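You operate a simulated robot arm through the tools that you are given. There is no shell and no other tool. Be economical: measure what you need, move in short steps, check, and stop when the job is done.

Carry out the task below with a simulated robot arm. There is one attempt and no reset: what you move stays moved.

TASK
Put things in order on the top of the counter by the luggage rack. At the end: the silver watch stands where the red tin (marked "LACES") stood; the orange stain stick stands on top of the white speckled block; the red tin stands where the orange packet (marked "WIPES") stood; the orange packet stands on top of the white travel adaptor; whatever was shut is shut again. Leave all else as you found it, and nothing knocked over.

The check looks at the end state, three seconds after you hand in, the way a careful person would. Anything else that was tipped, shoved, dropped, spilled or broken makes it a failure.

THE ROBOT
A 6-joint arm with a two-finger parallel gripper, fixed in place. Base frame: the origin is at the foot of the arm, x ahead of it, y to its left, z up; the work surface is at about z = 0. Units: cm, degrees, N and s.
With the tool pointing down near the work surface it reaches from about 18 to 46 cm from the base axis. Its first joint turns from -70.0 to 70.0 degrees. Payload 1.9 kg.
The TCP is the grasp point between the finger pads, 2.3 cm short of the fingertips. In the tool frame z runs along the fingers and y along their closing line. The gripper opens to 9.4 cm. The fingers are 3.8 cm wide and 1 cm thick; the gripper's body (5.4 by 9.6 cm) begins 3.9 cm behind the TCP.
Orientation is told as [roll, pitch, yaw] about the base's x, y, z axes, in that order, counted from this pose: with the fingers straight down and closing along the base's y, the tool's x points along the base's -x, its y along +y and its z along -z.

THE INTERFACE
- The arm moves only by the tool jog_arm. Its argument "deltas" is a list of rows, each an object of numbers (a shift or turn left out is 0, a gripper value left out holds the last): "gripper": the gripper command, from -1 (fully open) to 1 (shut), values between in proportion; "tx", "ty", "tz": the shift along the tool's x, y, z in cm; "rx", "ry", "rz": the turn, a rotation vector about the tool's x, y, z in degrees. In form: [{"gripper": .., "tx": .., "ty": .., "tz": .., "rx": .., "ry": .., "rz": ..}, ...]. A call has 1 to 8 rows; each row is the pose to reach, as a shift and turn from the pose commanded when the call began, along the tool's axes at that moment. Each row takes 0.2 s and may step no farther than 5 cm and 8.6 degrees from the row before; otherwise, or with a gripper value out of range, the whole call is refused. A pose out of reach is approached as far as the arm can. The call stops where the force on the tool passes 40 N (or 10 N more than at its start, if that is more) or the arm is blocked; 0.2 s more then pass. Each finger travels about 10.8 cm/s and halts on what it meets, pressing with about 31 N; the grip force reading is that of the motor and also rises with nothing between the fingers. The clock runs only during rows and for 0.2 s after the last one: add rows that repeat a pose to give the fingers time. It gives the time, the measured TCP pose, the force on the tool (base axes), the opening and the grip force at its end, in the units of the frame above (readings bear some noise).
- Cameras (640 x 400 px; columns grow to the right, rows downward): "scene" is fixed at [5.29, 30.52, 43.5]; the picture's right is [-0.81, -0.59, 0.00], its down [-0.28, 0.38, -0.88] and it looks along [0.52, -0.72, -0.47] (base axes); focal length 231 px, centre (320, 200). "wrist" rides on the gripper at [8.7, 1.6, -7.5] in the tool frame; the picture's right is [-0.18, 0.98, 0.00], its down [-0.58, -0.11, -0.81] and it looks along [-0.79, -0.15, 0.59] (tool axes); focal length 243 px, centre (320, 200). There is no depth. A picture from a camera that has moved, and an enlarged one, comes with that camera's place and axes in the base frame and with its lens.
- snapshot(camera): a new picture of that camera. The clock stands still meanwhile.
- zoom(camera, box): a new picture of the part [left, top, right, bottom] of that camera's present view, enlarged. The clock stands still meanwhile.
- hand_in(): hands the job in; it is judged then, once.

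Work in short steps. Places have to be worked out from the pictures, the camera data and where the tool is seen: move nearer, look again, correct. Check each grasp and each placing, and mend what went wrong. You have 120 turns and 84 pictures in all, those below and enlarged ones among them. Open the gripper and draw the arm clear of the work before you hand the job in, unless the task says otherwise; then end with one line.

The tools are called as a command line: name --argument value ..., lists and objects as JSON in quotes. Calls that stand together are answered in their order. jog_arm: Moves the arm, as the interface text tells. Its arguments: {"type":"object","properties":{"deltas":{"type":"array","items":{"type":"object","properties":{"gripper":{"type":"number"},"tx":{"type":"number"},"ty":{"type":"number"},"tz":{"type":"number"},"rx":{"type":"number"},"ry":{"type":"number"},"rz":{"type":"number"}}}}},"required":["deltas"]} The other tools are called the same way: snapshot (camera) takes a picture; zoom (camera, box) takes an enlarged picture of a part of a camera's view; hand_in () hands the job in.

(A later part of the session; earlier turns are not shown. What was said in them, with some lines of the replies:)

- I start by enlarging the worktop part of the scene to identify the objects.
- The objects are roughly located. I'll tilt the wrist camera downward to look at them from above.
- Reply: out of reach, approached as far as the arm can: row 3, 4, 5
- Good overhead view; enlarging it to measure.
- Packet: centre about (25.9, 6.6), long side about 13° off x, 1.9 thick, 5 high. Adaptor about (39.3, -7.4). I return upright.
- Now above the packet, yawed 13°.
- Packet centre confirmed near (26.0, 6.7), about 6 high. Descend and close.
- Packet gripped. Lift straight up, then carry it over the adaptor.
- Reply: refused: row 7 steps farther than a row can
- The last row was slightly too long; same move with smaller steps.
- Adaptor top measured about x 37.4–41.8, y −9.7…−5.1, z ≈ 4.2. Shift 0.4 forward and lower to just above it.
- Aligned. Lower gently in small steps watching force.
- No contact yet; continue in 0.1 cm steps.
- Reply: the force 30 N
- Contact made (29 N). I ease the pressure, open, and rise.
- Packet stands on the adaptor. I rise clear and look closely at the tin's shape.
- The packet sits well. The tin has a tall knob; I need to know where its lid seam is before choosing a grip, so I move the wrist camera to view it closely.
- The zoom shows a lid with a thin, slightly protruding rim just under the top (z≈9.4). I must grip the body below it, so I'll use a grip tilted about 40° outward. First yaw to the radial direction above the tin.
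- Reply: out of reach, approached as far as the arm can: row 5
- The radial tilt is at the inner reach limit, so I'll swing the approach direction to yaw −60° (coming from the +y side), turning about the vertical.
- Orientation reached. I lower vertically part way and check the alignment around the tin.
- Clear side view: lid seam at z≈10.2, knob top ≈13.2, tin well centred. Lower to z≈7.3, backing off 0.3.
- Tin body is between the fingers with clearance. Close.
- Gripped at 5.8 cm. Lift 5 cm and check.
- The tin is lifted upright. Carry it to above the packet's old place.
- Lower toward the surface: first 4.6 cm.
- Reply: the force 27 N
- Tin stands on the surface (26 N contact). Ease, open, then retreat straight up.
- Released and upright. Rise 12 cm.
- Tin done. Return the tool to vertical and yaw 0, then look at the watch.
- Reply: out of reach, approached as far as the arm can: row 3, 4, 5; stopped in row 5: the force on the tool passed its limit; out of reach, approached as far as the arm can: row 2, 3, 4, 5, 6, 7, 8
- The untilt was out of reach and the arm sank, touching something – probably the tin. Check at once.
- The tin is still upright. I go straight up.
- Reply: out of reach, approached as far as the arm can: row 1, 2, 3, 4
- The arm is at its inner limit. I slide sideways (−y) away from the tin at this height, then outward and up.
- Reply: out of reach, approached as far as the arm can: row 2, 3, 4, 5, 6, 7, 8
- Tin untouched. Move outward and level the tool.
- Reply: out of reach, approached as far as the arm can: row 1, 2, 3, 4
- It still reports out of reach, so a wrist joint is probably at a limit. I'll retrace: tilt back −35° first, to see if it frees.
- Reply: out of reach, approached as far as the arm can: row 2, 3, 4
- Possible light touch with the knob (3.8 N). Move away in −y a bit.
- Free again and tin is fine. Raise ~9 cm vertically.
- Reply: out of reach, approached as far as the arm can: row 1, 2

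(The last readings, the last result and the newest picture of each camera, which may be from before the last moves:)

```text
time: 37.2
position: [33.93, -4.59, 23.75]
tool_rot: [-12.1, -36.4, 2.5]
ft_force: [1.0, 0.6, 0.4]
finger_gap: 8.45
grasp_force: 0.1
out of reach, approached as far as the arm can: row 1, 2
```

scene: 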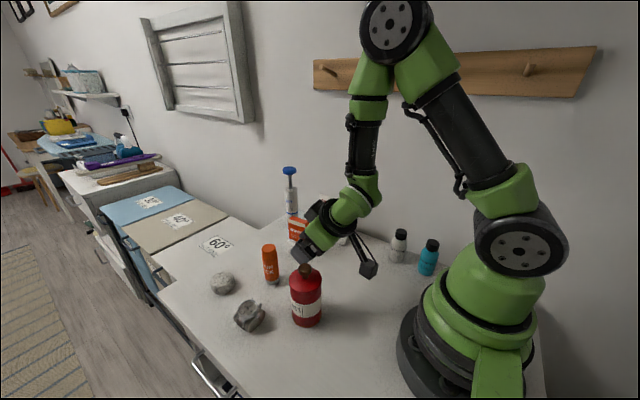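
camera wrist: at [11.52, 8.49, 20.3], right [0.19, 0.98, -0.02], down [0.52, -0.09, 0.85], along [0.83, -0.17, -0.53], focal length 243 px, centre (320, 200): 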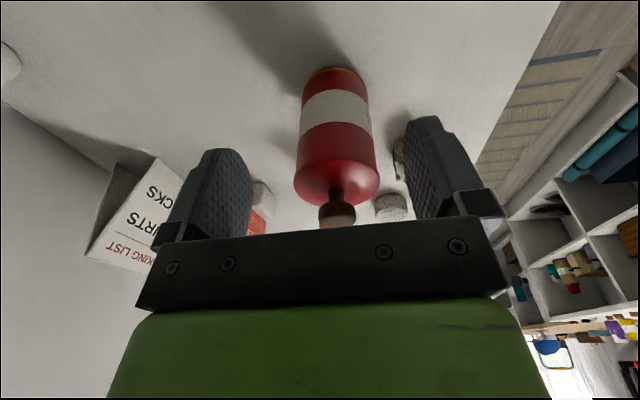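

Wrong sign for roll; correct it, then untilt.

jog_arm --deltas '[{"rx": -6}, {"rx": -12}]'

jog_arm --deltas '[{"ry": 8}, {"ry": 16}, {"ry": 24}, {"ry": 32}, {"ry": 36.4}]'

```text
time: 37.8
position: [34.41, -4.68, 23.93]
tool_rot: [-3.5, -37.6, 2.5]
ft_force: [0.1, -0.4, -0.4]
finger_gap: 8.47
grasp_force: 0.1
out of reach, approached as far as the arm can: row 2
```

```text
time: 39.0
position: [34.41, -4.56, 23.99]
tool_rot: [-2.8, -1.3, 0.4]
ft_force: [-0.2, -1.1, 0.2]
finger_gap: 8.44
grasp_force: 0.1
out of reach, approached as far as the arm can: row 1, 2
```

Nearly vertical. Level fully and move toward the watch side, at height.

jog_arm --deltas '[{"rx": -2.8, "ry": 1.3, "ty": 4}, {"rx": -2.8, "ry": 1.3, "ty": 8}, {"rx": -2.8, "ry": 1.3, "ty": 12}, {"rx": -2.8, "ry": 1.3, "ty": 16.5}]'

snapshot --camera "wrist"

zoom --camera "scene" --box '[220, 280, 300, 350]'

```text
time: 40.0
position: [34.14, 11.91, 22.82]
tool_rot: [-0.1, 0.1, 0.4]
ft_force: [-0.1, 0.2, -0.3]
finger_gap: 8.47
grasp_force: 0.0
```

```text
39 pictures are left
camera wrist: at [25.54, 13.47, 30.27], right [0.18, 0.98, 0.0], down [0.58, -0.1, 0.81], along [0.79, -0.15, -0.59], focal length 243 px, centre (320, 200)
```

wrist: 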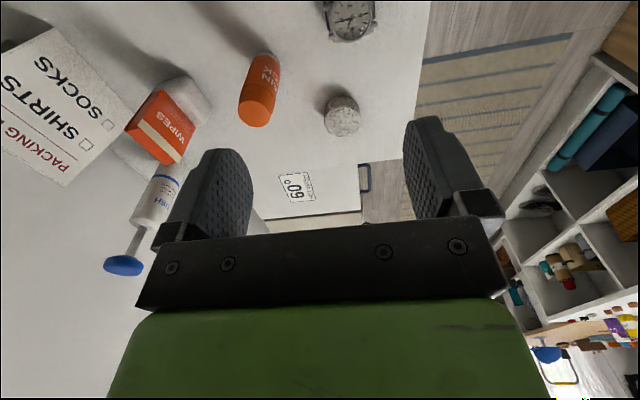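

```text
5.71 times, centred on (260, 315) of scene
camera zoom: at [5.29, 30.51, 43.5], right [-0.81, -0.59, 0.0], down [-0.28, 0.38, -0.88], along [0.52, -0.72, -0.47], focal length 1318 px, centre (663, -457)
```

zoom: 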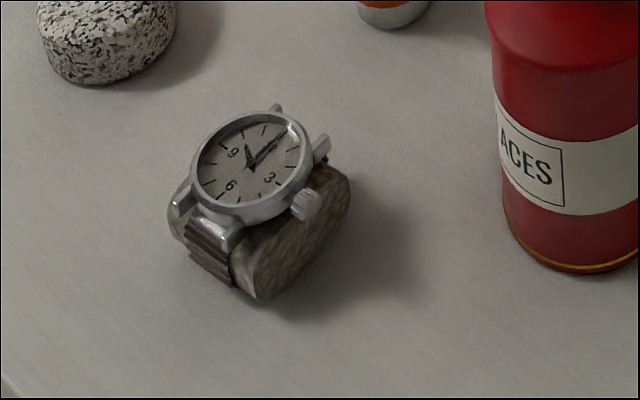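

The watch is strapped on a stone-like cushion. Move back a little for a better top view.

jog_arm --deltas '[{"tx": 4, "ty": 1.5, "tz": 1}, {"tx": 6, "ty": 3, "tz": 2}]'

zoom --camera "wrist" --box '[240, 0, 420, 120]'

```text
time: 40.6
position: [28.1, 14.93, 20.89]
tool_rot: [-0.2, 0.0, 0.3]
ft_force: [-0.2, 0.6, 0.1]
finger_gap: 8.48
grasp_force: 0.0
```

```text
3.33 times, centred on (330, 60) of wrist
camera zoom: at [19.56, 16.49, 28.34], right [0.18, 0.98, 0.0], down [0.58, -0.1, 0.81], along [0.79, -0.14, -0.59], focal length 809 px, centre (287, 667)
```

zoom: 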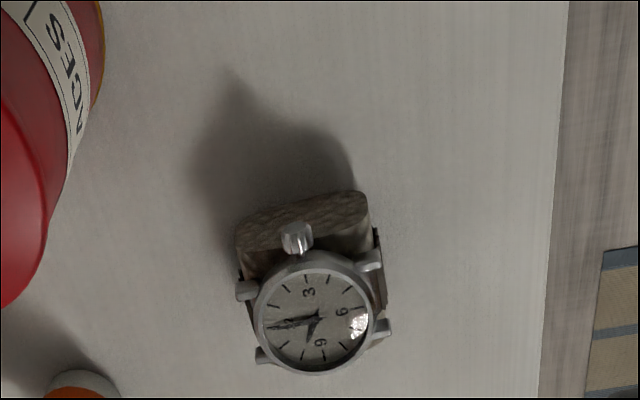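

Watch: centre about (33.4, 14.9), top z≈5, 12–6 axis nearly along y (yaw ≈ +3.5°). I'll grip across the strap sides along y. Move above and lower to z≈10.

jog_arm --deltas '[{"tx": -3, "tz": 2, "rz": -3.2, "gripper": -0.7}, {"tx": -5.3, "tz": 5, "rz": -3.2}, {"tx": -5.3, "tz": 9, "rz": -3.2}, {"tx": -5.3, "tz": 11, "rz": -3.2}]'

snapshot --camera "wrist"

zoom --camera "scene" --box '[200, 240, 340, 350]'

```text
time: 41.6
position: [33.42, 15.07, 9.97]
tool_rot: [-0.1, -0.1, 3.6]
ft_force: [-0.9, 0.5, 0.7]
finger_gap: 8.01
grasp_force: 0.1
```

```text
36 pictures are left
camera wrist: at [24.75, 16.16, 17.45], right [0.12, 0.99, 0.0], down [0.59, -0.07, 0.81], along [0.8, -0.1, -0.59], focal length 243 px, centre (320, 200)
```

wrist: 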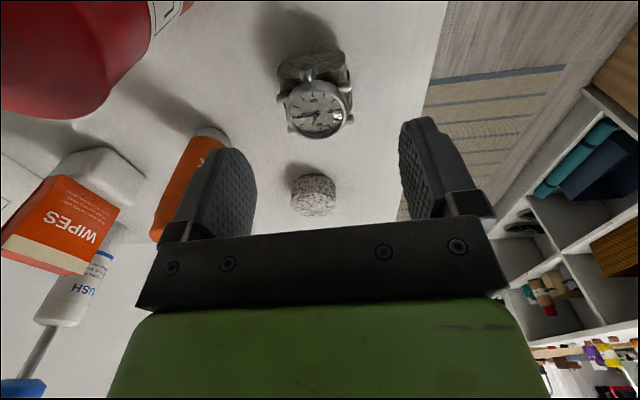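

```text
3.64 times, centred on (270, 295) of scene
camera zoom: at [5.29, 30.52, 43.5], right [-0.81, -0.59, 0.0], down [-0.28, 0.38, -0.88], along [0.52, -0.72, -0.47], focal length 839 px, centre (502, -146)
```

zoom: 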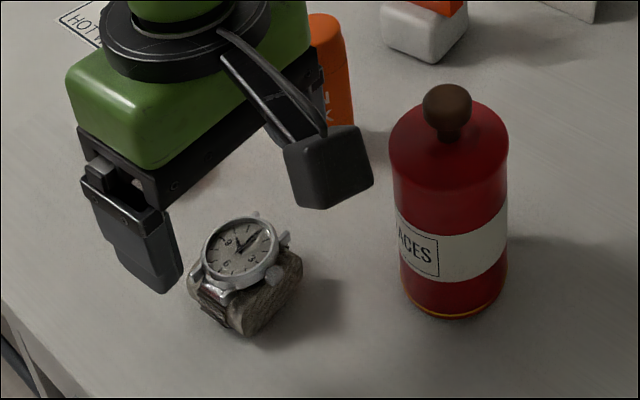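

Aligned; shift slightly and lower to z≈2.8, then close.

jog_arm --deltas '[{"tx": 0.3, "ty": -0.15, "tz": 3.5}, {"tx": 0.3, "ty": -0.15, "tz": 7.1}, {"tx": 0.3, "ty": -0.15, "tz": 7.1}]'

snapshot --camera "wrist"

```text
time: 42.4
position: [33.23, 14.61, 2.99]
tool_rot: [-0.1, -0.1, 3.5]
ft_force: [0.2, -0.3, -0.3]
finger_gap: 7.97
grasp_force: 0.0
```

```text
34 pictures are left
camera wrist: at [24.47, 15.64, 10.37], right [0.12, 0.99, 0.0], down [0.59, -0.07, 0.81], along [0.8, -0.1, -0.59], focal length 243 px, centre (320, 200)
```

wrist: 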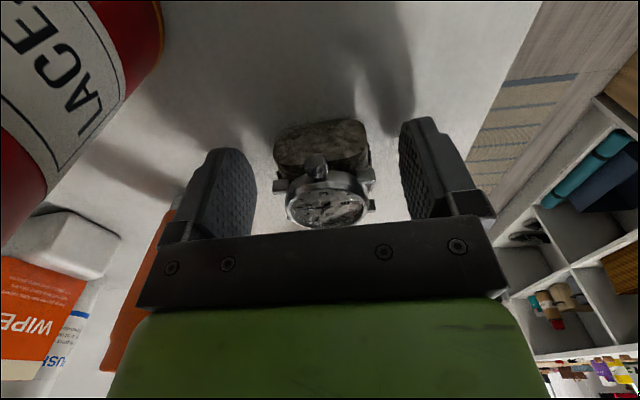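

jog_arm --deltas '[{"gripper": -0.2}, {"gripper": 0.2}, {"gripper": 1}, {"gripper": 1}, {"gripper": 1}]'

snapshot --camera "wrist"

```text
time: 43.6
position: [33.2, 14.59, 3.01]
tool_rot: [-0.2, 0.0, 3.4]
ft_force: [0.3, 0.4, 0.0]
finger_gap: 4.75
grasp_force: 30.9
```

```text
33 pictures are left
camera wrist: at [24.47, 15.65, 10.41], right [0.12, 0.99, 0.0], down [0.59, -0.07, 0.81], along [0.8, -0.1, -0.59], focal length 243 px, centre (320, 200)
```

wrist: 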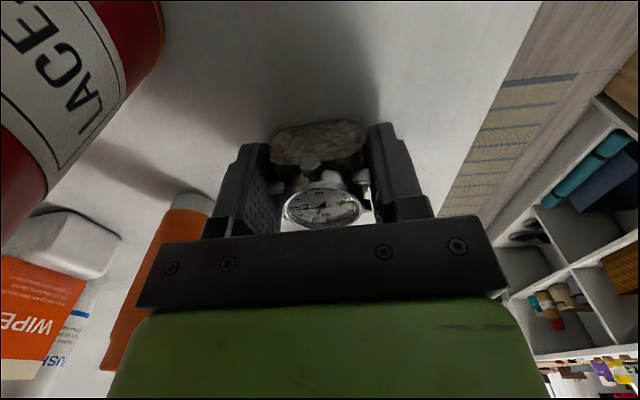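

Gripped (4.75 cm). Lift and check.

jog_arm --deltas '[{"tz": -1}, {"tz": -5}, {"tz": -9}, {"tz": -13}, {"tz": -16}]'

snapshot --camera "wrist"

```text
time: 44.8
position: [33.32, 14.82, 19.02]
tool_rot: [-0.1, 0.1, 3.6]
ft_force: [0.5, 0.2, -1.6]
finger_gap: 4.72
grasp_force: 31.1
```

```text
32 pictures are left
camera wrist: at [24.64, 15.87, 26.48], right [0.12, 0.99, 0.0], down [0.59, -0.07, 0.81], along [0.8, -0.1, -0.59], focal length 243 px, centre (320, 200)
```

wrist: 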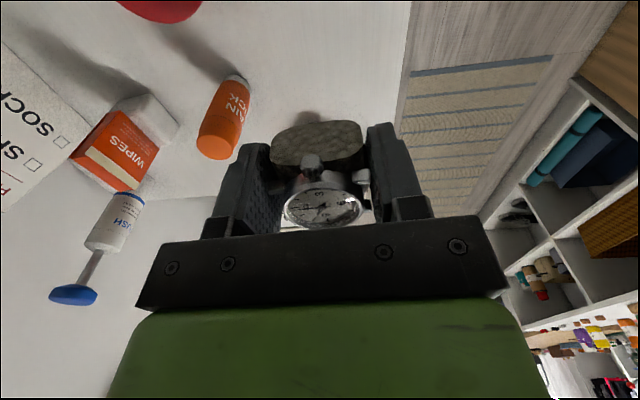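

Held well. Carry over to above the tin's old place (28.0, −9.5).

jog_arm --deltas '[{"tx": 1.14, "ty": -4}, {"tx": 2.28, "ty": -8}, {"tx": 3.42, "ty": -12}, {"tx": 4.56, "ty": -16}, {"tx": 5.7, "ty": -20}, {"tx": 6.84, "ty": -23.9}, {"tx": 6.84, "ty": -23.9}]'

jog_arm --deltas '[{"tz": 4}, {"tz": 8}, {"tz": 12}, {"tz": 14.5}, {"tz": 14.5}]'

zoom --camera "scene" --box '[220, 180, 420, 340]'

```text
time: 46.4
position: [27.89, -9.4, 19.15]
tool_rot: [-0.2, 0.0, 3.7]
ft_force: [-0.7, -0.3, -1.6]
finger_gap: 4.74
grasp_force: 30.5
```

```text
time: 47.6
position: [28.07, -9.57, 4.24]
tool_rot: [-0.1, -0.1, 3.5]
ft_force: [-0.5, -0.3, -0.6]
finger_gap: 4.75
grasp_force: 31.3
```

```text
2.50 times, centred on (320, 260) of scene
camera zoom: at [5.29, 30.52, 43.5], right [-0.81, -0.59, 0.0], down [-0.28, 0.38, -0.88], along [0.52, -0.72, -0.47], focal length 577 px, centre (320, 50)
```

zoom: 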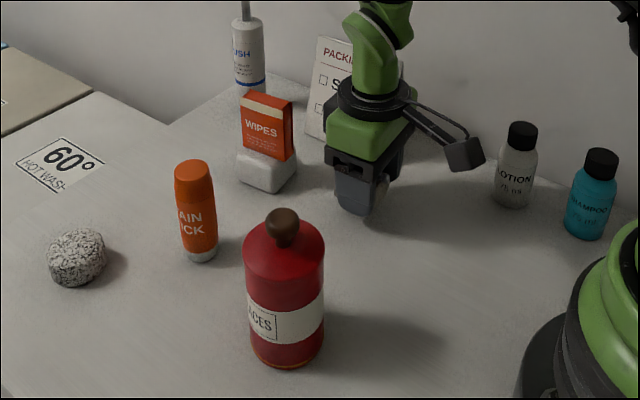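

Now lower gently to contact (expected at z≈3.0).

jog_arm --deltas '[{"tz": 0.4}, {"tz": 0.8}, {"tz": 1.0}, {"tz": 1.15}, {"tz": 1.25}]'

```text
time: 48.8
position: [28.02, -9.63, 3.17]
tool_rot: [-0.1, 0.0, 3.4]
ft_force: [-0.5, -0.2, -1.8]
finger_gap: 4.74
grasp_force: 30.7
```

jog_arm --deltas '[{"tz": 0.1}, {"tz": 0.2}, {"tz": 0.3}]'

```text
time: 49.6
position: [28.02, -9.69, 3.07]
tool_rot: [0.0, -0.1, 3.5]
ft_force: [-9.0, -1.2, 34.8]
finger_gap: 4.75
grasp_force: 31.3
```

Contact. Ease and release.

jog_arm --deltas '[{"tz": -0.2}, {"tz": -0.2, "gripper": -0.2}, {"tz": -0.2, "gripper": -0.5}, {"tz": -0.2, "gripper": -0.8}, {"tz": -0.2, "gripper": -0.8}]'

snapshot --camera "wrist"

```text
time: 50.8
position: [28.01, -9.55, 3.16]
tool_rot: [-0.1, 0.0, 3.5]
ft_force: [0.4, 0.0, -2.1]
finger_gap: 8.48
grasp_force: 0.1
```

```text
30 pictures are left
camera wrist: at [19.21, -8.52, 10.54], right [0.12, 0.99, 0.0], down [0.59, -0.07, 0.81], along [0.8, -0.1, -0.59], focal length 243 px, centre (320, 200)
```

wrist: 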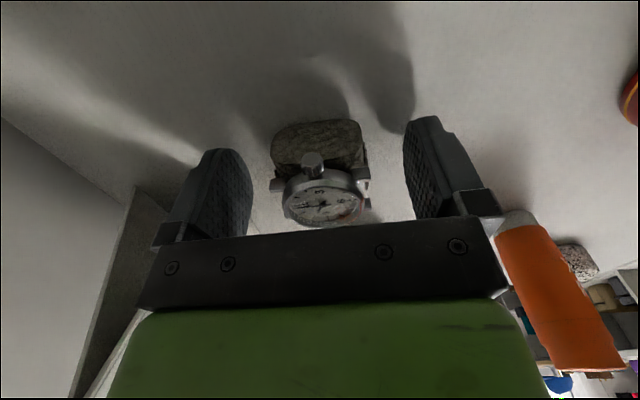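

Watch stands in place. Rise and move to view the stick and the speckled block.

jog_arm --deltas '[{"tz": -4}, {"tz": -8}, {"tz": -12}, {"tz": -16}, {"tz": -16, "ty": 4, "tx": -1}, {"tz": -16, "ty": 8, "tx": -2}, {"tz": -16, "ty": 12, "tx": -3}, {"tz": -16, "ty": 16, "tx": -4}]'

zoom --camera "wrist" --box '[240, 0, 440, 140]'

zoom --camera "scene" --box '[200, 220, 300, 310]'

```text
time: 52.6
position: [30.91, 6.54, 19.12]
tool_rot: [-0.2, 0.0, 3.4]
ft_force: [0.3, 0.4, -0.3]
finger_gap: 8.44
grasp_force: 0.0
```

```text
2.86 times, centred on (340, 70) of wrist
camera zoom: at [22.1, 7.63, 26.43], right [0.12, 0.99, 0.0], down [0.59, -0.07, 0.81], along [0.8, -0.1, -0.59], focal length 693 px, centre (263, 571)
```

zoom: 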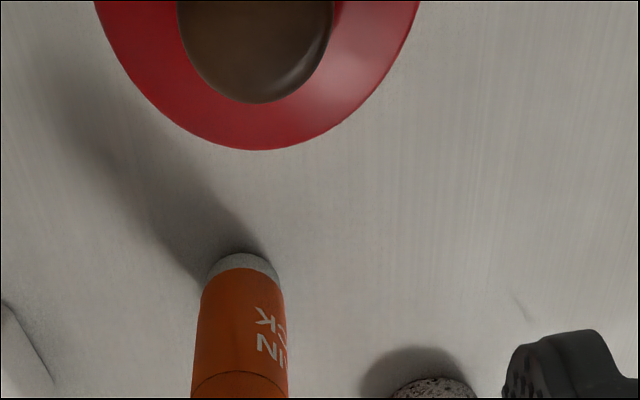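

```text
4.44 times, centred on (250, 265) of scene
camera zoom: at [5.29, 30.51, 43.5], right [-0.81, -0.59, 0.0], down [-0.28, 0.38, -0.88], along [0.52, -0.72, -0.47], focal length 1025 px, centre (631, -89)
```

zoom: 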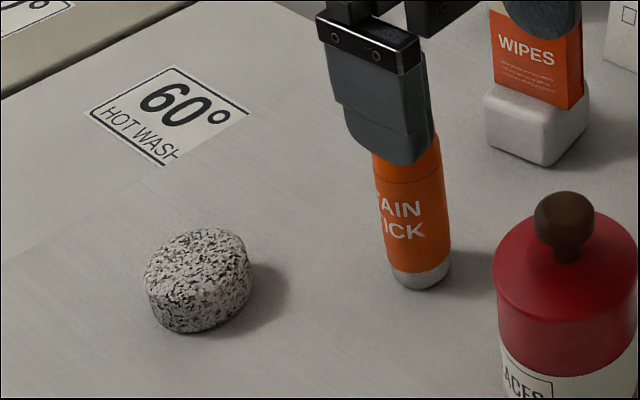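

Stick: centre ≈(38.2, 4.7), radius ≈1.5, height ≈9.8. Now a closer view of the block.

jog_arm --deltas '[{"tx": -2, "ty": 3, "tz": -2}, {"tx": -3, "ty": 6.5, "tz": -3}]'

zoom --camera "wrist" --box '[220, 20, 420, 145]'

zoom --camera "scene" --box '[200, 255, 260, 305]'

```text
time: 53.2
position: [33.53, 13.44, 22.06]
tool_rot: [-0.1, 0.0, 3.5]
ft_force: [-0.4, 0.3, 0.0]
finger_gap: 8.44
grasp_force: 0.0
```

```text
3.20 times, centred on (320, 82) of wrist
camera zoom: at [24.69, 14.48, 29.62], right [0.12, 0.99, 0.0], down [0.59, -0.07, 0.81], along [0.8, -0.1, -0.59], focal length 776 px, centre (320, 576)
```

zoom: 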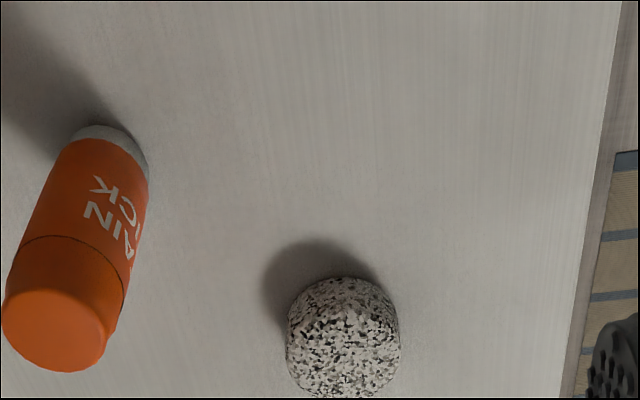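

```text
8.00 times, centred on (230, 280) of scene
camera zoom: at [5.29, 30.51, 43.5], right [-0.81, -0.59, 0.0], down [-0.28, 0.38, -0.88], along [0.52, -0.72, -0.47], focal length 1845 px, centre (1040, -440)
```

zoom: 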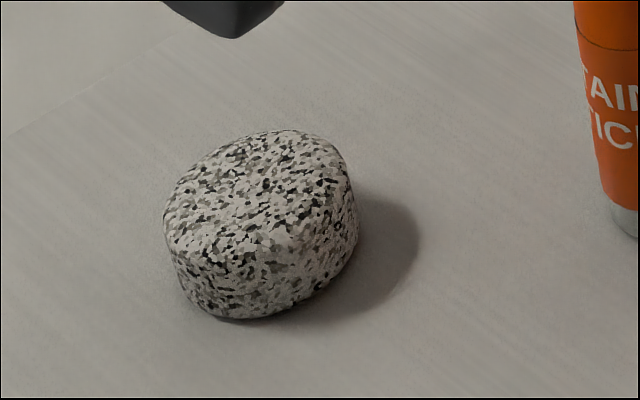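

Block: centre ≈(46.0, 12.8), radius ≈2.4, height ≈2.2 – beyond vertical reach, so a tilted grip of the stick is needed. Yaw to 40° above the stick, then tilt.

jog_arm --deltas '[{"tx": -0.7, "ty": -2, "rz": -7.3}, {"tx": -1.4, "ty": -4, "rz": -14.6}, {"tx": -2, "ty": -6, "rz": -21.9}, {"tx": -2.7, "ty": -8, "rz": -29.2}, {"tx": -3.3, "ty": -9.6, "rz": -36.5}]'

jog_arm --deltas '[{"ry": -8}, {"ry": -16}, {"ry": -24}, {"ry": -32}, {"ry": -40}]'

snapshot --camera "wrist"

snapshot --camera "scene"

```text
time: 54.4
position: [37.55, 4.04, 22.13]
tool_rot: [-0.2, 0.0, 40.2]
ft_force: [-0.2, 0.1, -0.9]
finger_gap: 8.44
grasp_force: 0.1
```

```text
time: 55.6
position: [37.51, 3.95, 22.08]
tool_rot: [-0.2, -39.9, 40.2]
ft_force: [0.7, 0.0, 0.6]
finger_gap: 8.47
grasp_force: 0.1
```

```text
25 pictures are left
camera wrist: at [27.67, -2.23, 22.2], right [-0.52, 0.84, 0.12], down [0.01, -0.13, 0.99], along [0.85, 0.52, 0.06], focal length 243 px, centre (320, 200)
```

wrist: 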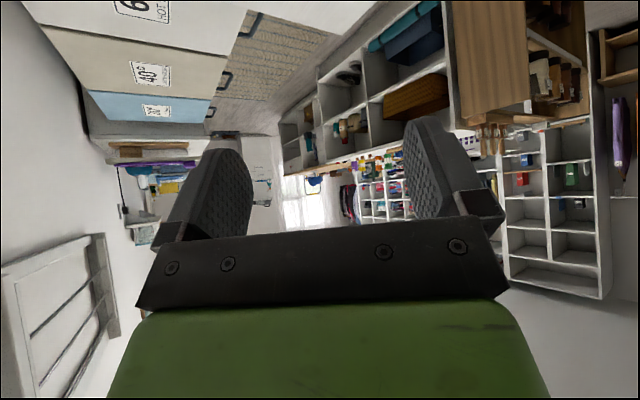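

```text
24 pictures are left
```

scene: 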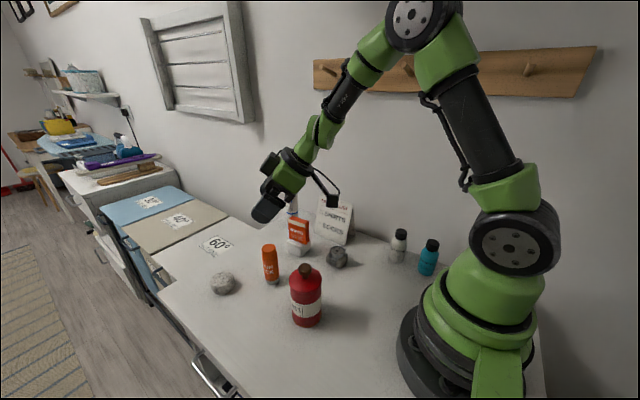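

Pose reached exactly. Lower 8.5 cm and check alignment with the stick.

jog_arm --deltas '[{"tx": 2.57, "tz": 3.06}, {"tx": 4.5, "tz": 5.36}, {"tx": 5.47, "tz": 6.51}]'

snapshot --camera "wrist"

```text
time: 56.4
position: [37.45, 3.8, 13.52]
tool_rot: [-0.1, -39.9, 40.2]
ft_force: [0.3, -0.5, 0.3]
finger_gap: 8.44
grasp_force: 0.1
```

```text
23 pictures are left
camera wrist: at [27.55, -2.28, 13.71], right [-0.52, 0.84, 0.12], down [0.01, -0.13, 0.99], along [0.85, 0.52, 0.06], focal length 243 px, centre (320, 200)
```

wrist: 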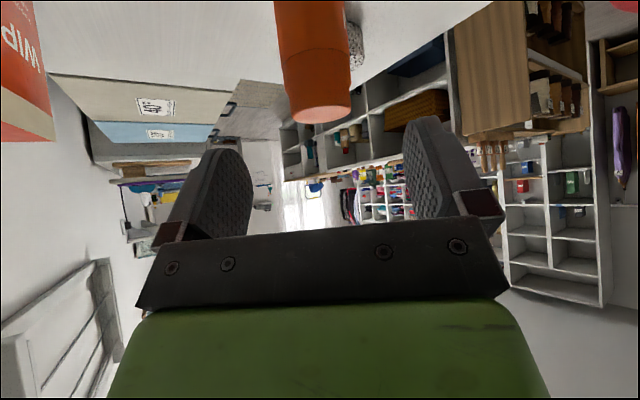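

Stick is well in line (shift +0.25). Lower to z≈5.5.

jog_arm --deltas '[{"tx": 1.9, "ty": 0.25, "tz": 2.3}, {"tx": 3.8, "ty": 0.25, "tz": 4.6}, {"tx": 5.14, "ty": 0.25, "tz": 6.13}, {"tx": 5.14, "ty": 0.25, "tz": 6.13}]'

snapshot --camera "wrist"

zoom --camera "scene" --box '[220, 200, 360, 320]'

```text
time: 57.4
position: [38.53, 4.03, 6.01]
tool_rot: [0.2, -39.7, 39.9]
ft_force: [-1.0, -1.2, 5.6]
finger_gap: 8.42
grasp_force: 0.1
out of reach, approached as far as the arm can: row 2, 3, 4
```

```text
22 pictures are left
camera wrist: at [28.68, -2.22, 6.14], right [-0.52, 0.84, 0.12], down [0.02, -0.13, 0.99], along [0.85, 0.52, 0.05], focal length 243 px, centre (320, 200)
```

wrist: 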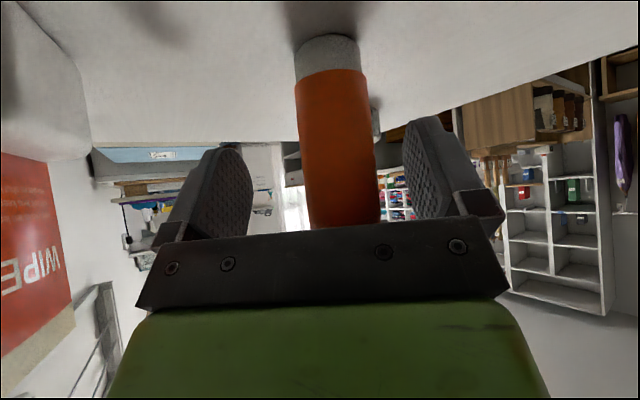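

```text
3.33 times, centred on (290, 260) of scene
camera zoom: at [5.29, 30.52, 43.5], right [-0.81, -0.59, 0.0], down [-0.28, 0.38, -0.88], along [0.52, -0.72, -0.47], focal length 769 px, centre (420, 0)
```

zoom: 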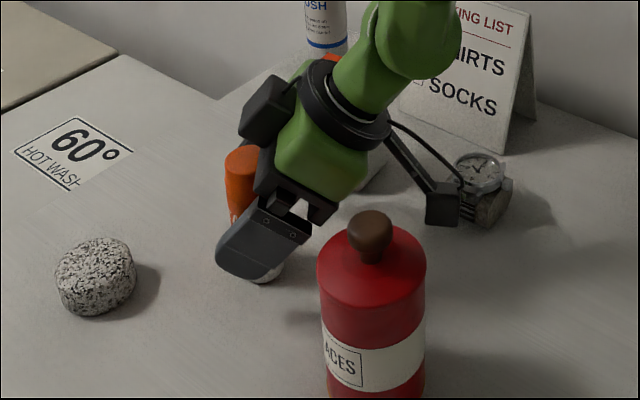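

The arm hit a wrist limit and drifted 1 cm forward, palm touching the stick's top lightly. Raise, back off, and use 30° tilt instead.

jog_arm --deltas '[{"tx": -1.0, "tz": -1.2}, {"tx": -1.5, "tz": -2.9}, {"tx": -1.5, "tz": -2.9, "ry": 5}, {"tx": -1.5, "tz": -2.9, "ry": 10}, {"tx": -1.5, "tz": -2.9, "ry": 10}]'

snapshot --camera "wrist"

```text
time: 58.6
position: [37.96, 3.48, 9.14]
tool_rot: [-0.2, -30.0, 40.1]
ft_force: [1.3, 0.2, -0.1]
finger_gap: 8.48
grasp_force: 0.0
```

```text
20 pictures are left
camera wrist: at [28.29, -2.57, 11.28], right [-0.51, 0.86, 0.09], down [0.15, -0.02, 0.99], along [0.85, 0.52, -0.12], focal length 243 px, centre (320, 200)
```

wrist: 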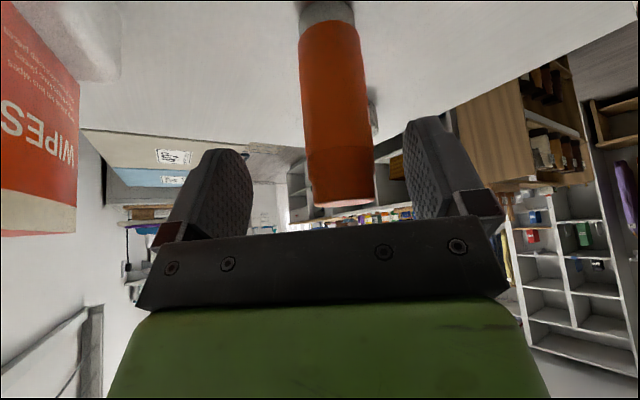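

Stick still upright; it lies ~0.9 cm to the +closing side. Shift and lower to z≈6.

jog_arm --deltas '[{"ty": 0.9}, {"tx": 0.8, "ty": 0.9, "tz": 1.4}, {"tx": 1.57, "ty": 0.9, "tz": 2.73}, {"tx": 1.57, "ty": 0.9, "tz": 2.73}]'

snapshot --camera "wrist"

```text
time: 59.6
position: [37.4, 4.05, 6.13]
tool_rot: [-0.1, -30.0, 40.1]
ft_force: [0.6, -0.3, 0.0]
finger_gap: 8.46
grasp_force: 0.0
```

```text
19 pictures are left
camera wrist: at [27.77, -1.94, 8.19], right [-0.51, 0.86, 0.09], down [0.15, -0.02, 0.99], along [0.85, 0.52, -0.12], focal length 243 px, centre (320, 200)
```

wrist: 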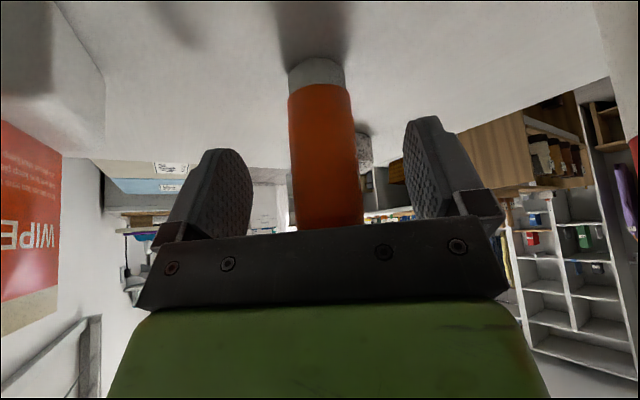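

Centred. Close on the stick.

jog_arm --deltas '[{"gripper": -0.1}, {"gripper": 0.2}, {"gripper": 1}, {"gripper": 1}, {"gripper": 1}]'

jog_arm --deltas '[{"tx": -0.5, "tz": -0.87}, {"tx": -1.5, "tz": -2.6}, {"tx": -3.0, "tz": -5.2}, {"tx": -4.0, "tz": -6.93}]'

snapshot --camera "wrist"

```text
time: 60.8
position: [37.42, 4.04, 6.08]
tool_rot: [-0.1, -29.9, 40.1]
ft_force: [-1.1, 0.4, -0.8]
finger_gap: 3.16
grasp_force: 31.7
```

```text
time: 61.8
position: [37.38, 3.91, 14.17]
tool_rot: [-0.1, -29.9, 40.1]
ft_force: [0.1, 1.1, -0.1]
finger_gap: 3.15
grasp_force: 31.2
```

```text
18 pictures are left
camera wrist: at [27.73, -2.09, 16.29], right [-0.51, 0.86, 0.09], down [0.15, -0.02, 0.99], along [0.85, 0.52, -0.12], focal length 243 px, centre (320, 200)
```

wrist: 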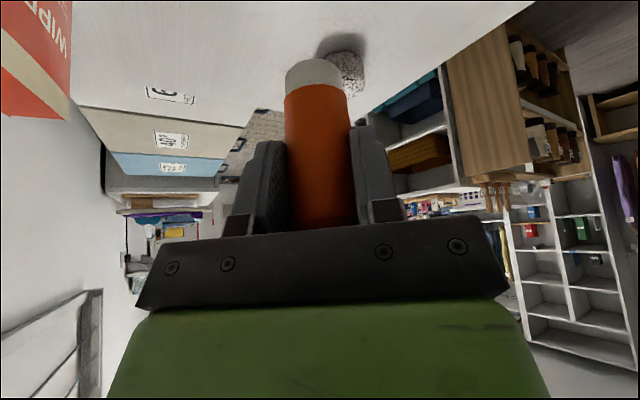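

Stick held upright. Carry it horizontally over the block.

jog_arm --deltas '[{"tx": -3.2, "ty": 0.42, "tz": 1.85}, {"tx": -6.4, "ty": 0.84, "tz": 3.7}, {"tx": -9.6, "ty": 1.25, "tz": 5.55}, {"tx": -9.6, "ty": 1.25, "tz": 5.55}]'

zoom --camera "scene" --box '[180, 210, 280, 310]'

snapshot --camera "wrist"

```text
time: 62.8
position: [45.06, 11.92, 14.16]
tool_rot: [-0.1, -29.9, 40.1]
ft_force: [0.1, 0.1, -1.3]
finger_gap: 3.16
grasp_force: 31.3
```

```text
4.00 times, centred on (230, 260) of scene
camera zoom: at [5.29, 30.52, 43.5], right [-0.81, -0.59, 0.0], down [-0.28, 0.38, -0.88], along [0.52, -0.72, -0.47], focal length 922 px, centre (680, -40)
```

zoom: 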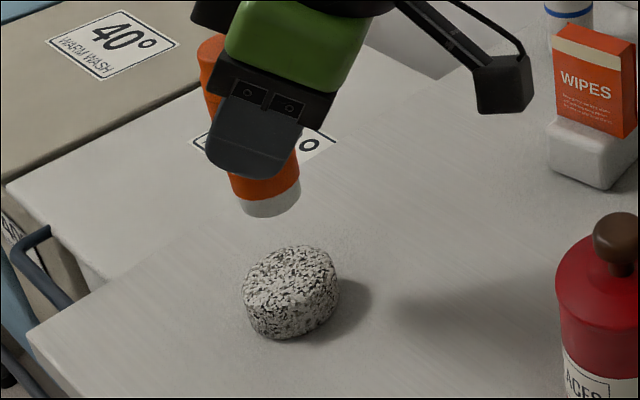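

```text
16 pictures are left
camera wrist: at [35.41, 6.0, 16.34], right [-0.51, 0.85, 0.09], down [0.15, -0.02, 0.99], along [0.85, 0.52, -0.12], focal length 243 px, centre (320, 200)
```

wrist: 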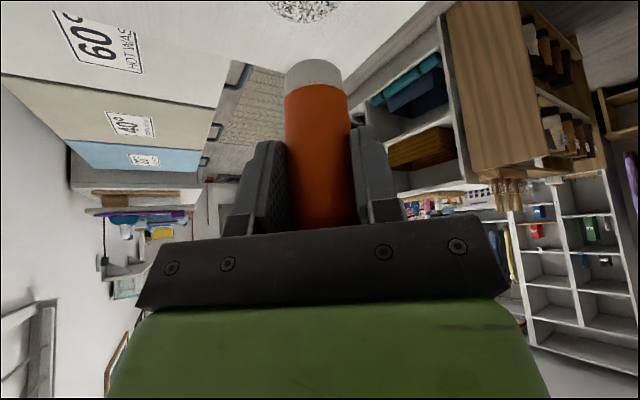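

Stick bottom ≈(46.1, 12.5), block centre ≈(46.0, 12.9). Shift +0.4 in y and lower 4.5 cm.

jog_arm --deltas '[{"tx": 0.9, "ty": 0.3, "tz": 2.0}, {"tx": 2.03, "ty": 0.3, "tz": 4.03}, {"tx": 2.03, "ty": 0.3, "tz": 4.03}]'

zoom --camera "scene" --box '[195, 230, 265, 300]'

snapshot --camera "wrist"

```text
time: 63.6
position: [45.06, 12.53, 9.81]
tool_rot: [-0.1, -30.0, 40.1]
ft_force: [0.1, -0.5, -0.8]
finger_gap: 3.17
grasp_force: 31.1
```

```text
5.71 times, centred on (230, 265) of scene
camera zoom: at [5.29, 30.52, 43.5], right [-0.81, -0.59, 0.0], down [-0.28, 0.38, -0.88], along [0.52, -0.72, -0.47], focal length 1318 px, centre (834, -171)
```

zoom: 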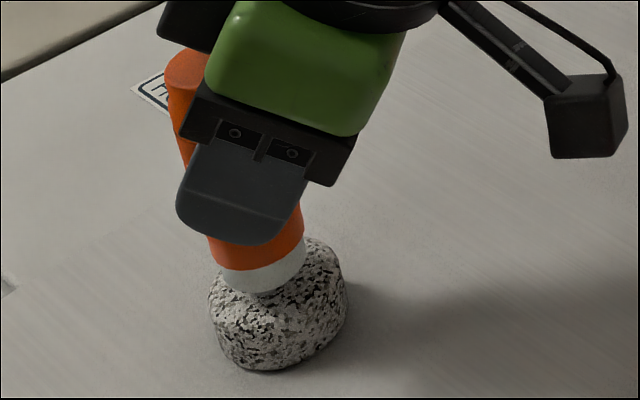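

```text
14 pictures are left
camera wrist: at [35.31, 6.45, 11.83], right [-0.51, 0.85, 0.09], down [0.15, -0.02, 0.99], along [0.85, 0.52, -0.12], focal length 243 px, centre (320, 200)
```

wrist: 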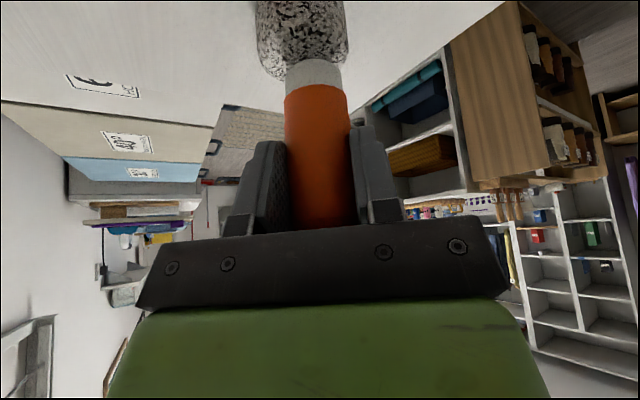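

Compared with the block, the stick should move −0.4 laterally and +0.3 forward. Adjust and lower 0.6.

jog_arm --deltas '[{"tx": -0.26, "ty": -0.4, "tz": 0.15}, {"tx": -0.11, "ty": -0.4, "tz": 0.41}, {"tx": 0.04, "ty": -0.4, "tz": 0.67}, {"tx": 0.04, "ty": -0.4, "tz": 0.67}]'

snapshot --camera "wrist"

```text
time: 64.6
position: [45.38, 12.34, 8.97]
tool_rot: [-0.2, -30.0, 40.1]
ft_force: [-0.2, -0.6, -0.4]
finger_gap: 3.15
grasp_force: 30.5
```

```text
13 pictures are left
camera wrist: at [35.81, 6.43, 11.09], right [-0.51, 0.86, 0.09], down [0.15, -0.02, 0.99], along [0.85, 0.52, -0.12], focal length 243 px, centre (320, 200)
```

wrist: 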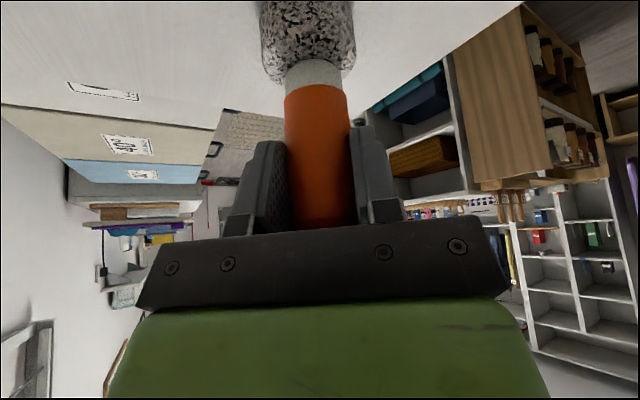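

Now laterally centred. Continue lowering in small steps to contact.

jog_arm --deltas '[{"tx": 0.05, "tz": 0.09}, {"tx": 0.1, "tz": 0.17}, {"tx": 0.15, "tz": 0.26}]'

```text
time: 65.4
position: [45.48, 12.41, 8.95]
tool_rot: [-0.1, -30.2, 40.2]
ft_force: [-7.5, -4.1, 23.6]
finger_gap: 3.19
grasp_force: 30.9
```

Contact at block height ≈2.9. Ease the pressure and inspect before releasing.

jog_arm --deltas '[{"tx": -0.11, "tz": -0.19}, {"tx": -0.11, "tz": -0.19}]'

zoom --camera "scene" --box '[195, 230, 265, 300]'

```text
time: 66.0
position: [45.38, 12.45, 8.9]
tool_rot: [-0.1, -30.0, 40.2]
ft_force: [2.0, -0.4, 4.3]
finger_gap: 3.14
grasp_force: 31.4
```

```text
5.71 times, centred on (230, 265) of scene
camera zoom: at [5.29, 30.52, 43.51], right [-0.81, -0.59, 0.0], down [-0.28, 0.38, -0.88], along [0.52, -0.72, -0.47], focal length 1318 px, centre (834, -171)
```

zoom: 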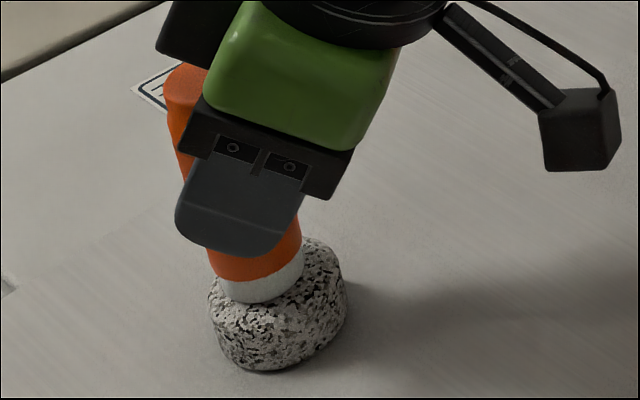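

Stick is slightly too far outward relative to the block top; nudge 0.3 back (lift, shift, re-lower).

jog_arm --deltas '[{"tx": -0.15, "tz": -0.26}, {"tx": 0.11, "tz": -0.41}, {"tx": 0.19, "tz": -0.28}, {"tx": 0.24, "tz": -0.19}, {"tx": 0.27, "tz": -0.13}]'

snapshot --camera "wrist"

```text
time: 67.2
position: [45.23, 12.29, 8.91]
tool_rot: [-0.2, -29.9, 40.1]
ft_force: [-1.3, -1.5, 2.3]
finger_gap: 3.15
grasp_force: 30.6
```

```text
11 pictures are left
camera wrist: at [35.64, 6.31, 10.98], right [-0.51, 0.86, 0.09], down [0.15, -0.02, 0.99], along [0.85, 0.52, -0.12], focal length 243 px, centre (320, 200)
```

wrist: 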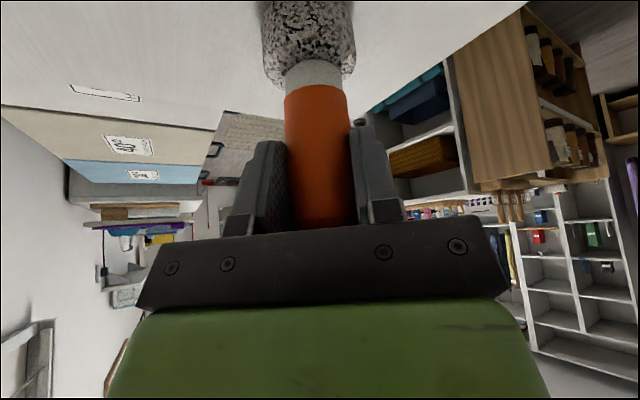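

Centred and just touching. Release slowly.

jog_arm --deltas '[{"tx": 0.02, "tz": 0.04, "gripper": 0.3}, {"tx": 0.02, "tz": 0.04, "gripper": 0.2}, {"tx": 0.02, "tz": 0.04, "gripper": 0.0}, {"tx": 0.02, "tz": 0.04, "gripper": -0.4}, {"tx": 0.02, "tz": 0.04, "gripper": -0.7}, {"tx": 0.02, "tz": 0.04, "gripper": -0.7}]'

zoom --camera "scene" --box '[195, 220, 275, 300]'

```text
time: 68.6
position: [45.2, 12.39, 8.89]
tool_rot: [-0.1, -30.1, 40.1]
ft_force: [0.5, -0.1, 0.8]
finger_gap: 7.98
grasp_force: 0.1
```

```text
5.00 times, centred on (235, 260) of scene
camera zoom: at [5.29, 30.52, 43.5], right [-0.81, -0.59, 0.0], down [-0.28, 0.38, -0.88], along [0.52, -0.72, -0.47], focal length 1153 px, centre (745, -100)
```

zoom: 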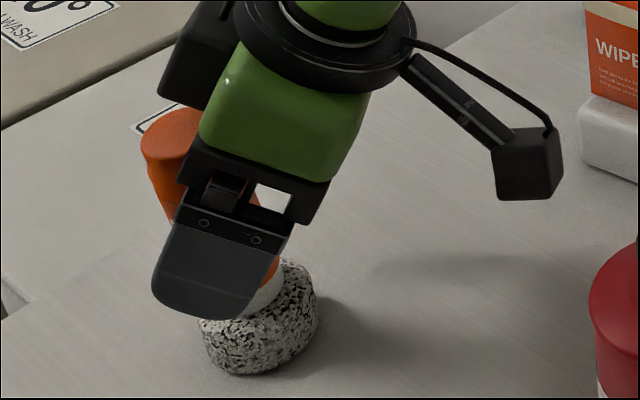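

Stick stands. Retreat along the tool axis, then up.

jog_arm --deltas '[{"tz": -2}, {"tz": -6}, {"tz": -10}, {"tz": -13, "tx": -2}, {"tz": -16, "tx": -4}]'

snapshot --camera "scene"

```text
time: 69.8
position: [41.73, 9.41, 24.62]
tool_rot: [-0.1, -29.9, 40.1]
ft_force: [0.5, -0.2, 0.3]
finger_gap: 7.99
grasp_force: 0.1
```

```text
9 pictures are left
```

scene: 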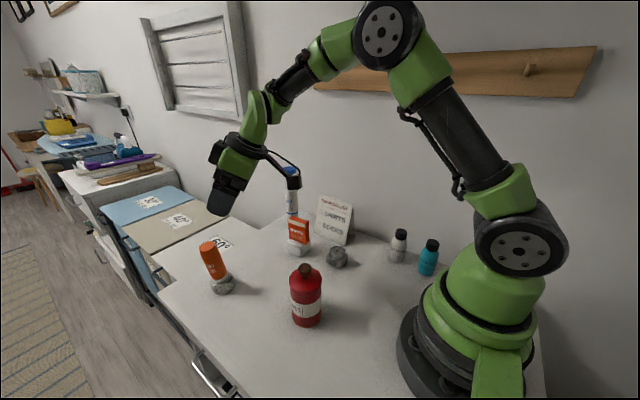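

zoom --camera "scene" --box '[185, 220, 265, 300]'

zoom --camera "scene" --box '[260, 190, 460, 340]'

```text
5.00 times, centred on (225, 260) of scene
camera zoom: at [5.29, 30.52, 43.5], right [-0.81, -0.59, 0.0], down [-0.28, 0.38, -0.88], along [0.52, -0.72, -0.47], focal length 1153 px, centre (795, -100)
```

zoom: 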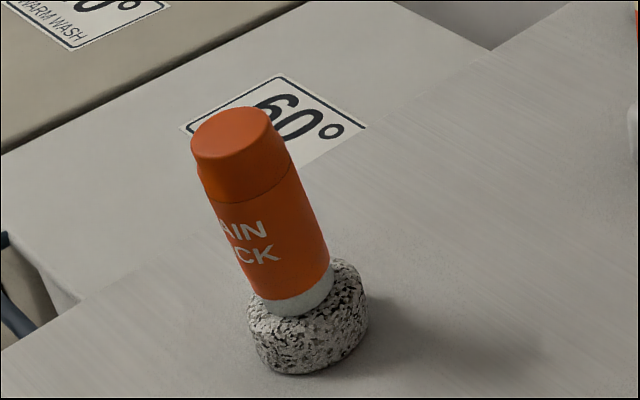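

```text
2.67 times, centred on (360, 265) of scene
camera zoom: at [5.29, 30.52, 43.5], right [-0.81, -0.59, 0.0], down [-0.28, 0.38, -0.88], along [0.52, -0.72, -0.47], focal length 615 px, centre (213, 27)
```

zoom: 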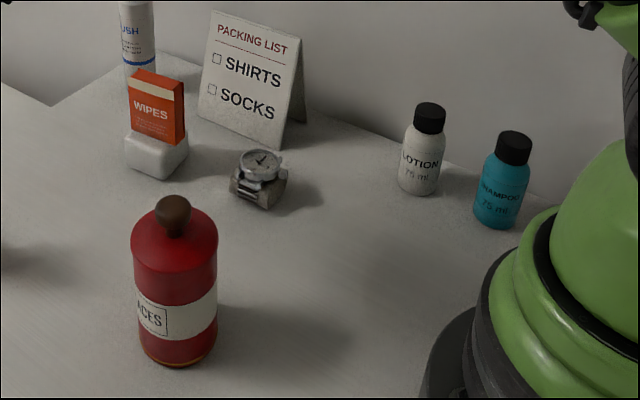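

All four items look placed. The stick may lean slightly; check from the wrist camera.

jog_arm --deltas '[{"tx": 3, "tz": -1.7}, {"tx": 6, "tz": -3.5}, {"tx": 8.2, "tz": -2.2}, {"tx": 10.2, "tz": 1.2}]'

snapshot --camera "wrist"

```text
time: 70.8
position: [35.58, 4.11, 18.43]
tool_rot: [-0.2, -29.9, 40.2]
ft_force: [0.6, -0.1, 0.8]
finger_gap: 8.0
grasp_force: 0.1
```

```text
6 pictures are left
camera wrist: at [25.93, -1.91, 20.55], right [-0.51, 0.86, 0.09], down [0.15, -0.02, 0.99], along [0.85, 0.52, -0.12], focal length 243 px, centre (320, 200)
```

wrist: 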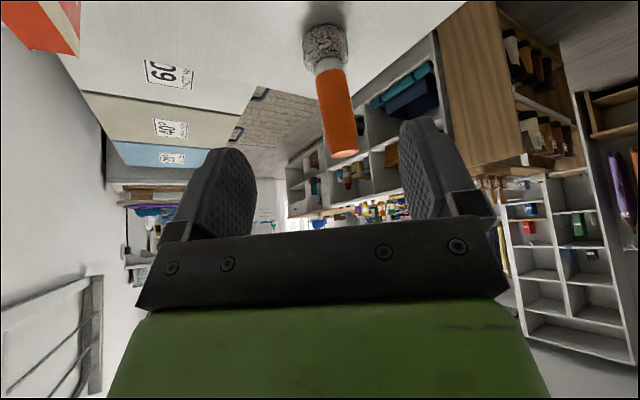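

The lean is within measuring error; confirm that it is steady over time with one more look at the scene.

zoom --camera "scene" --box '[185, 220, 265, 300]'

zoom --camera "wrist" --box '[280, 10, 380, 170]'

```text
5.00 times, centred on (225, 260) of scene
camera zoom: at [5.29, 30.52, 43.5], right [-0.81, -0.59, 0.0], down [-0.28, 0.38, -0.88], along [0.52, -0.72, -0.47], focal length 1153 px, centre (795, -100)
```

zoom: 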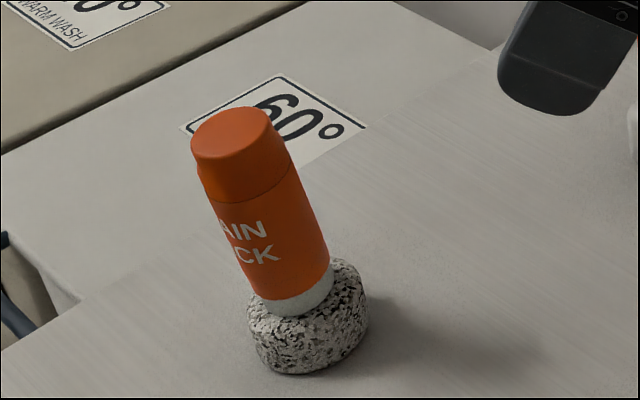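

```text
2.50 times, centred on (330, 90) of wrist
camera zoom: at [25.93, -1.91, 20.55], right [-0.51, 0.86, 0.09], down [0.15, -0.02, 0.99], along [0.85, 0.52, -0.12], focal length 606 px, centre (295, 475)
```

zoom: 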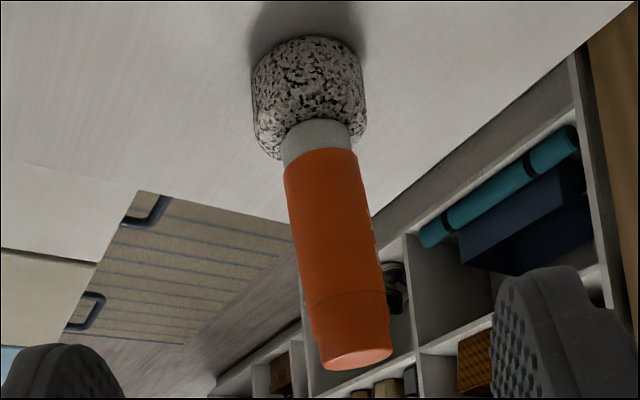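

Everything is steady and in place; tin at ≈(25.9, 6.7). Raise the arm clear with the gripper open.

jog_arm --deltas '[{"tx": -1.5, "tz": -2.6, "gripper": -1}, {"tx": -3, "tz": -5.2}, {"tx": -4.5, "tz": -7.8}]'

snapshot --camera "scene"

```text
time: 71.6
position: [35.38, 4.04, 27.43]
tool_rot: [-0.1, -29.9, 40.1]
ft_force: [0.2, 0.1, 0.1]
finger_gap: 9.4
grasp_force: 0.0
```

```text
3 pictures are left
```

scene: 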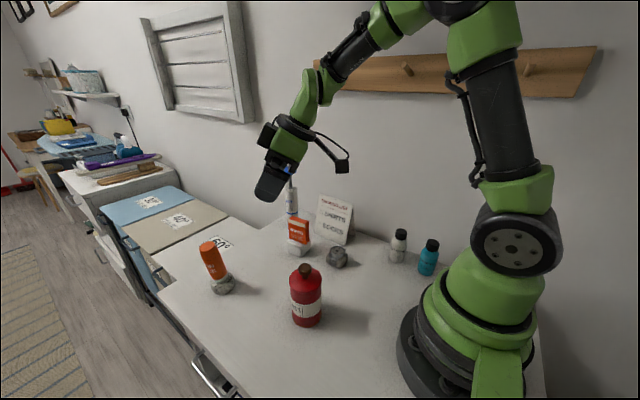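

The arm is clear and all items are in place; handing in.

hand_in

```text
The job is handed in.
```

I moved all four items and handed the job in: the watch is where the tin was, the tin is where the packet was, the packet is on the adaptor, and the stain stick is on the speckled block. While moving away from the tin, the arm hit something, most likely the tin, hard enough to stop (about 18 N). The tin stayed upright with its lid on. The stick may lean a few degrees, but it looked steady in two checks a second apart.
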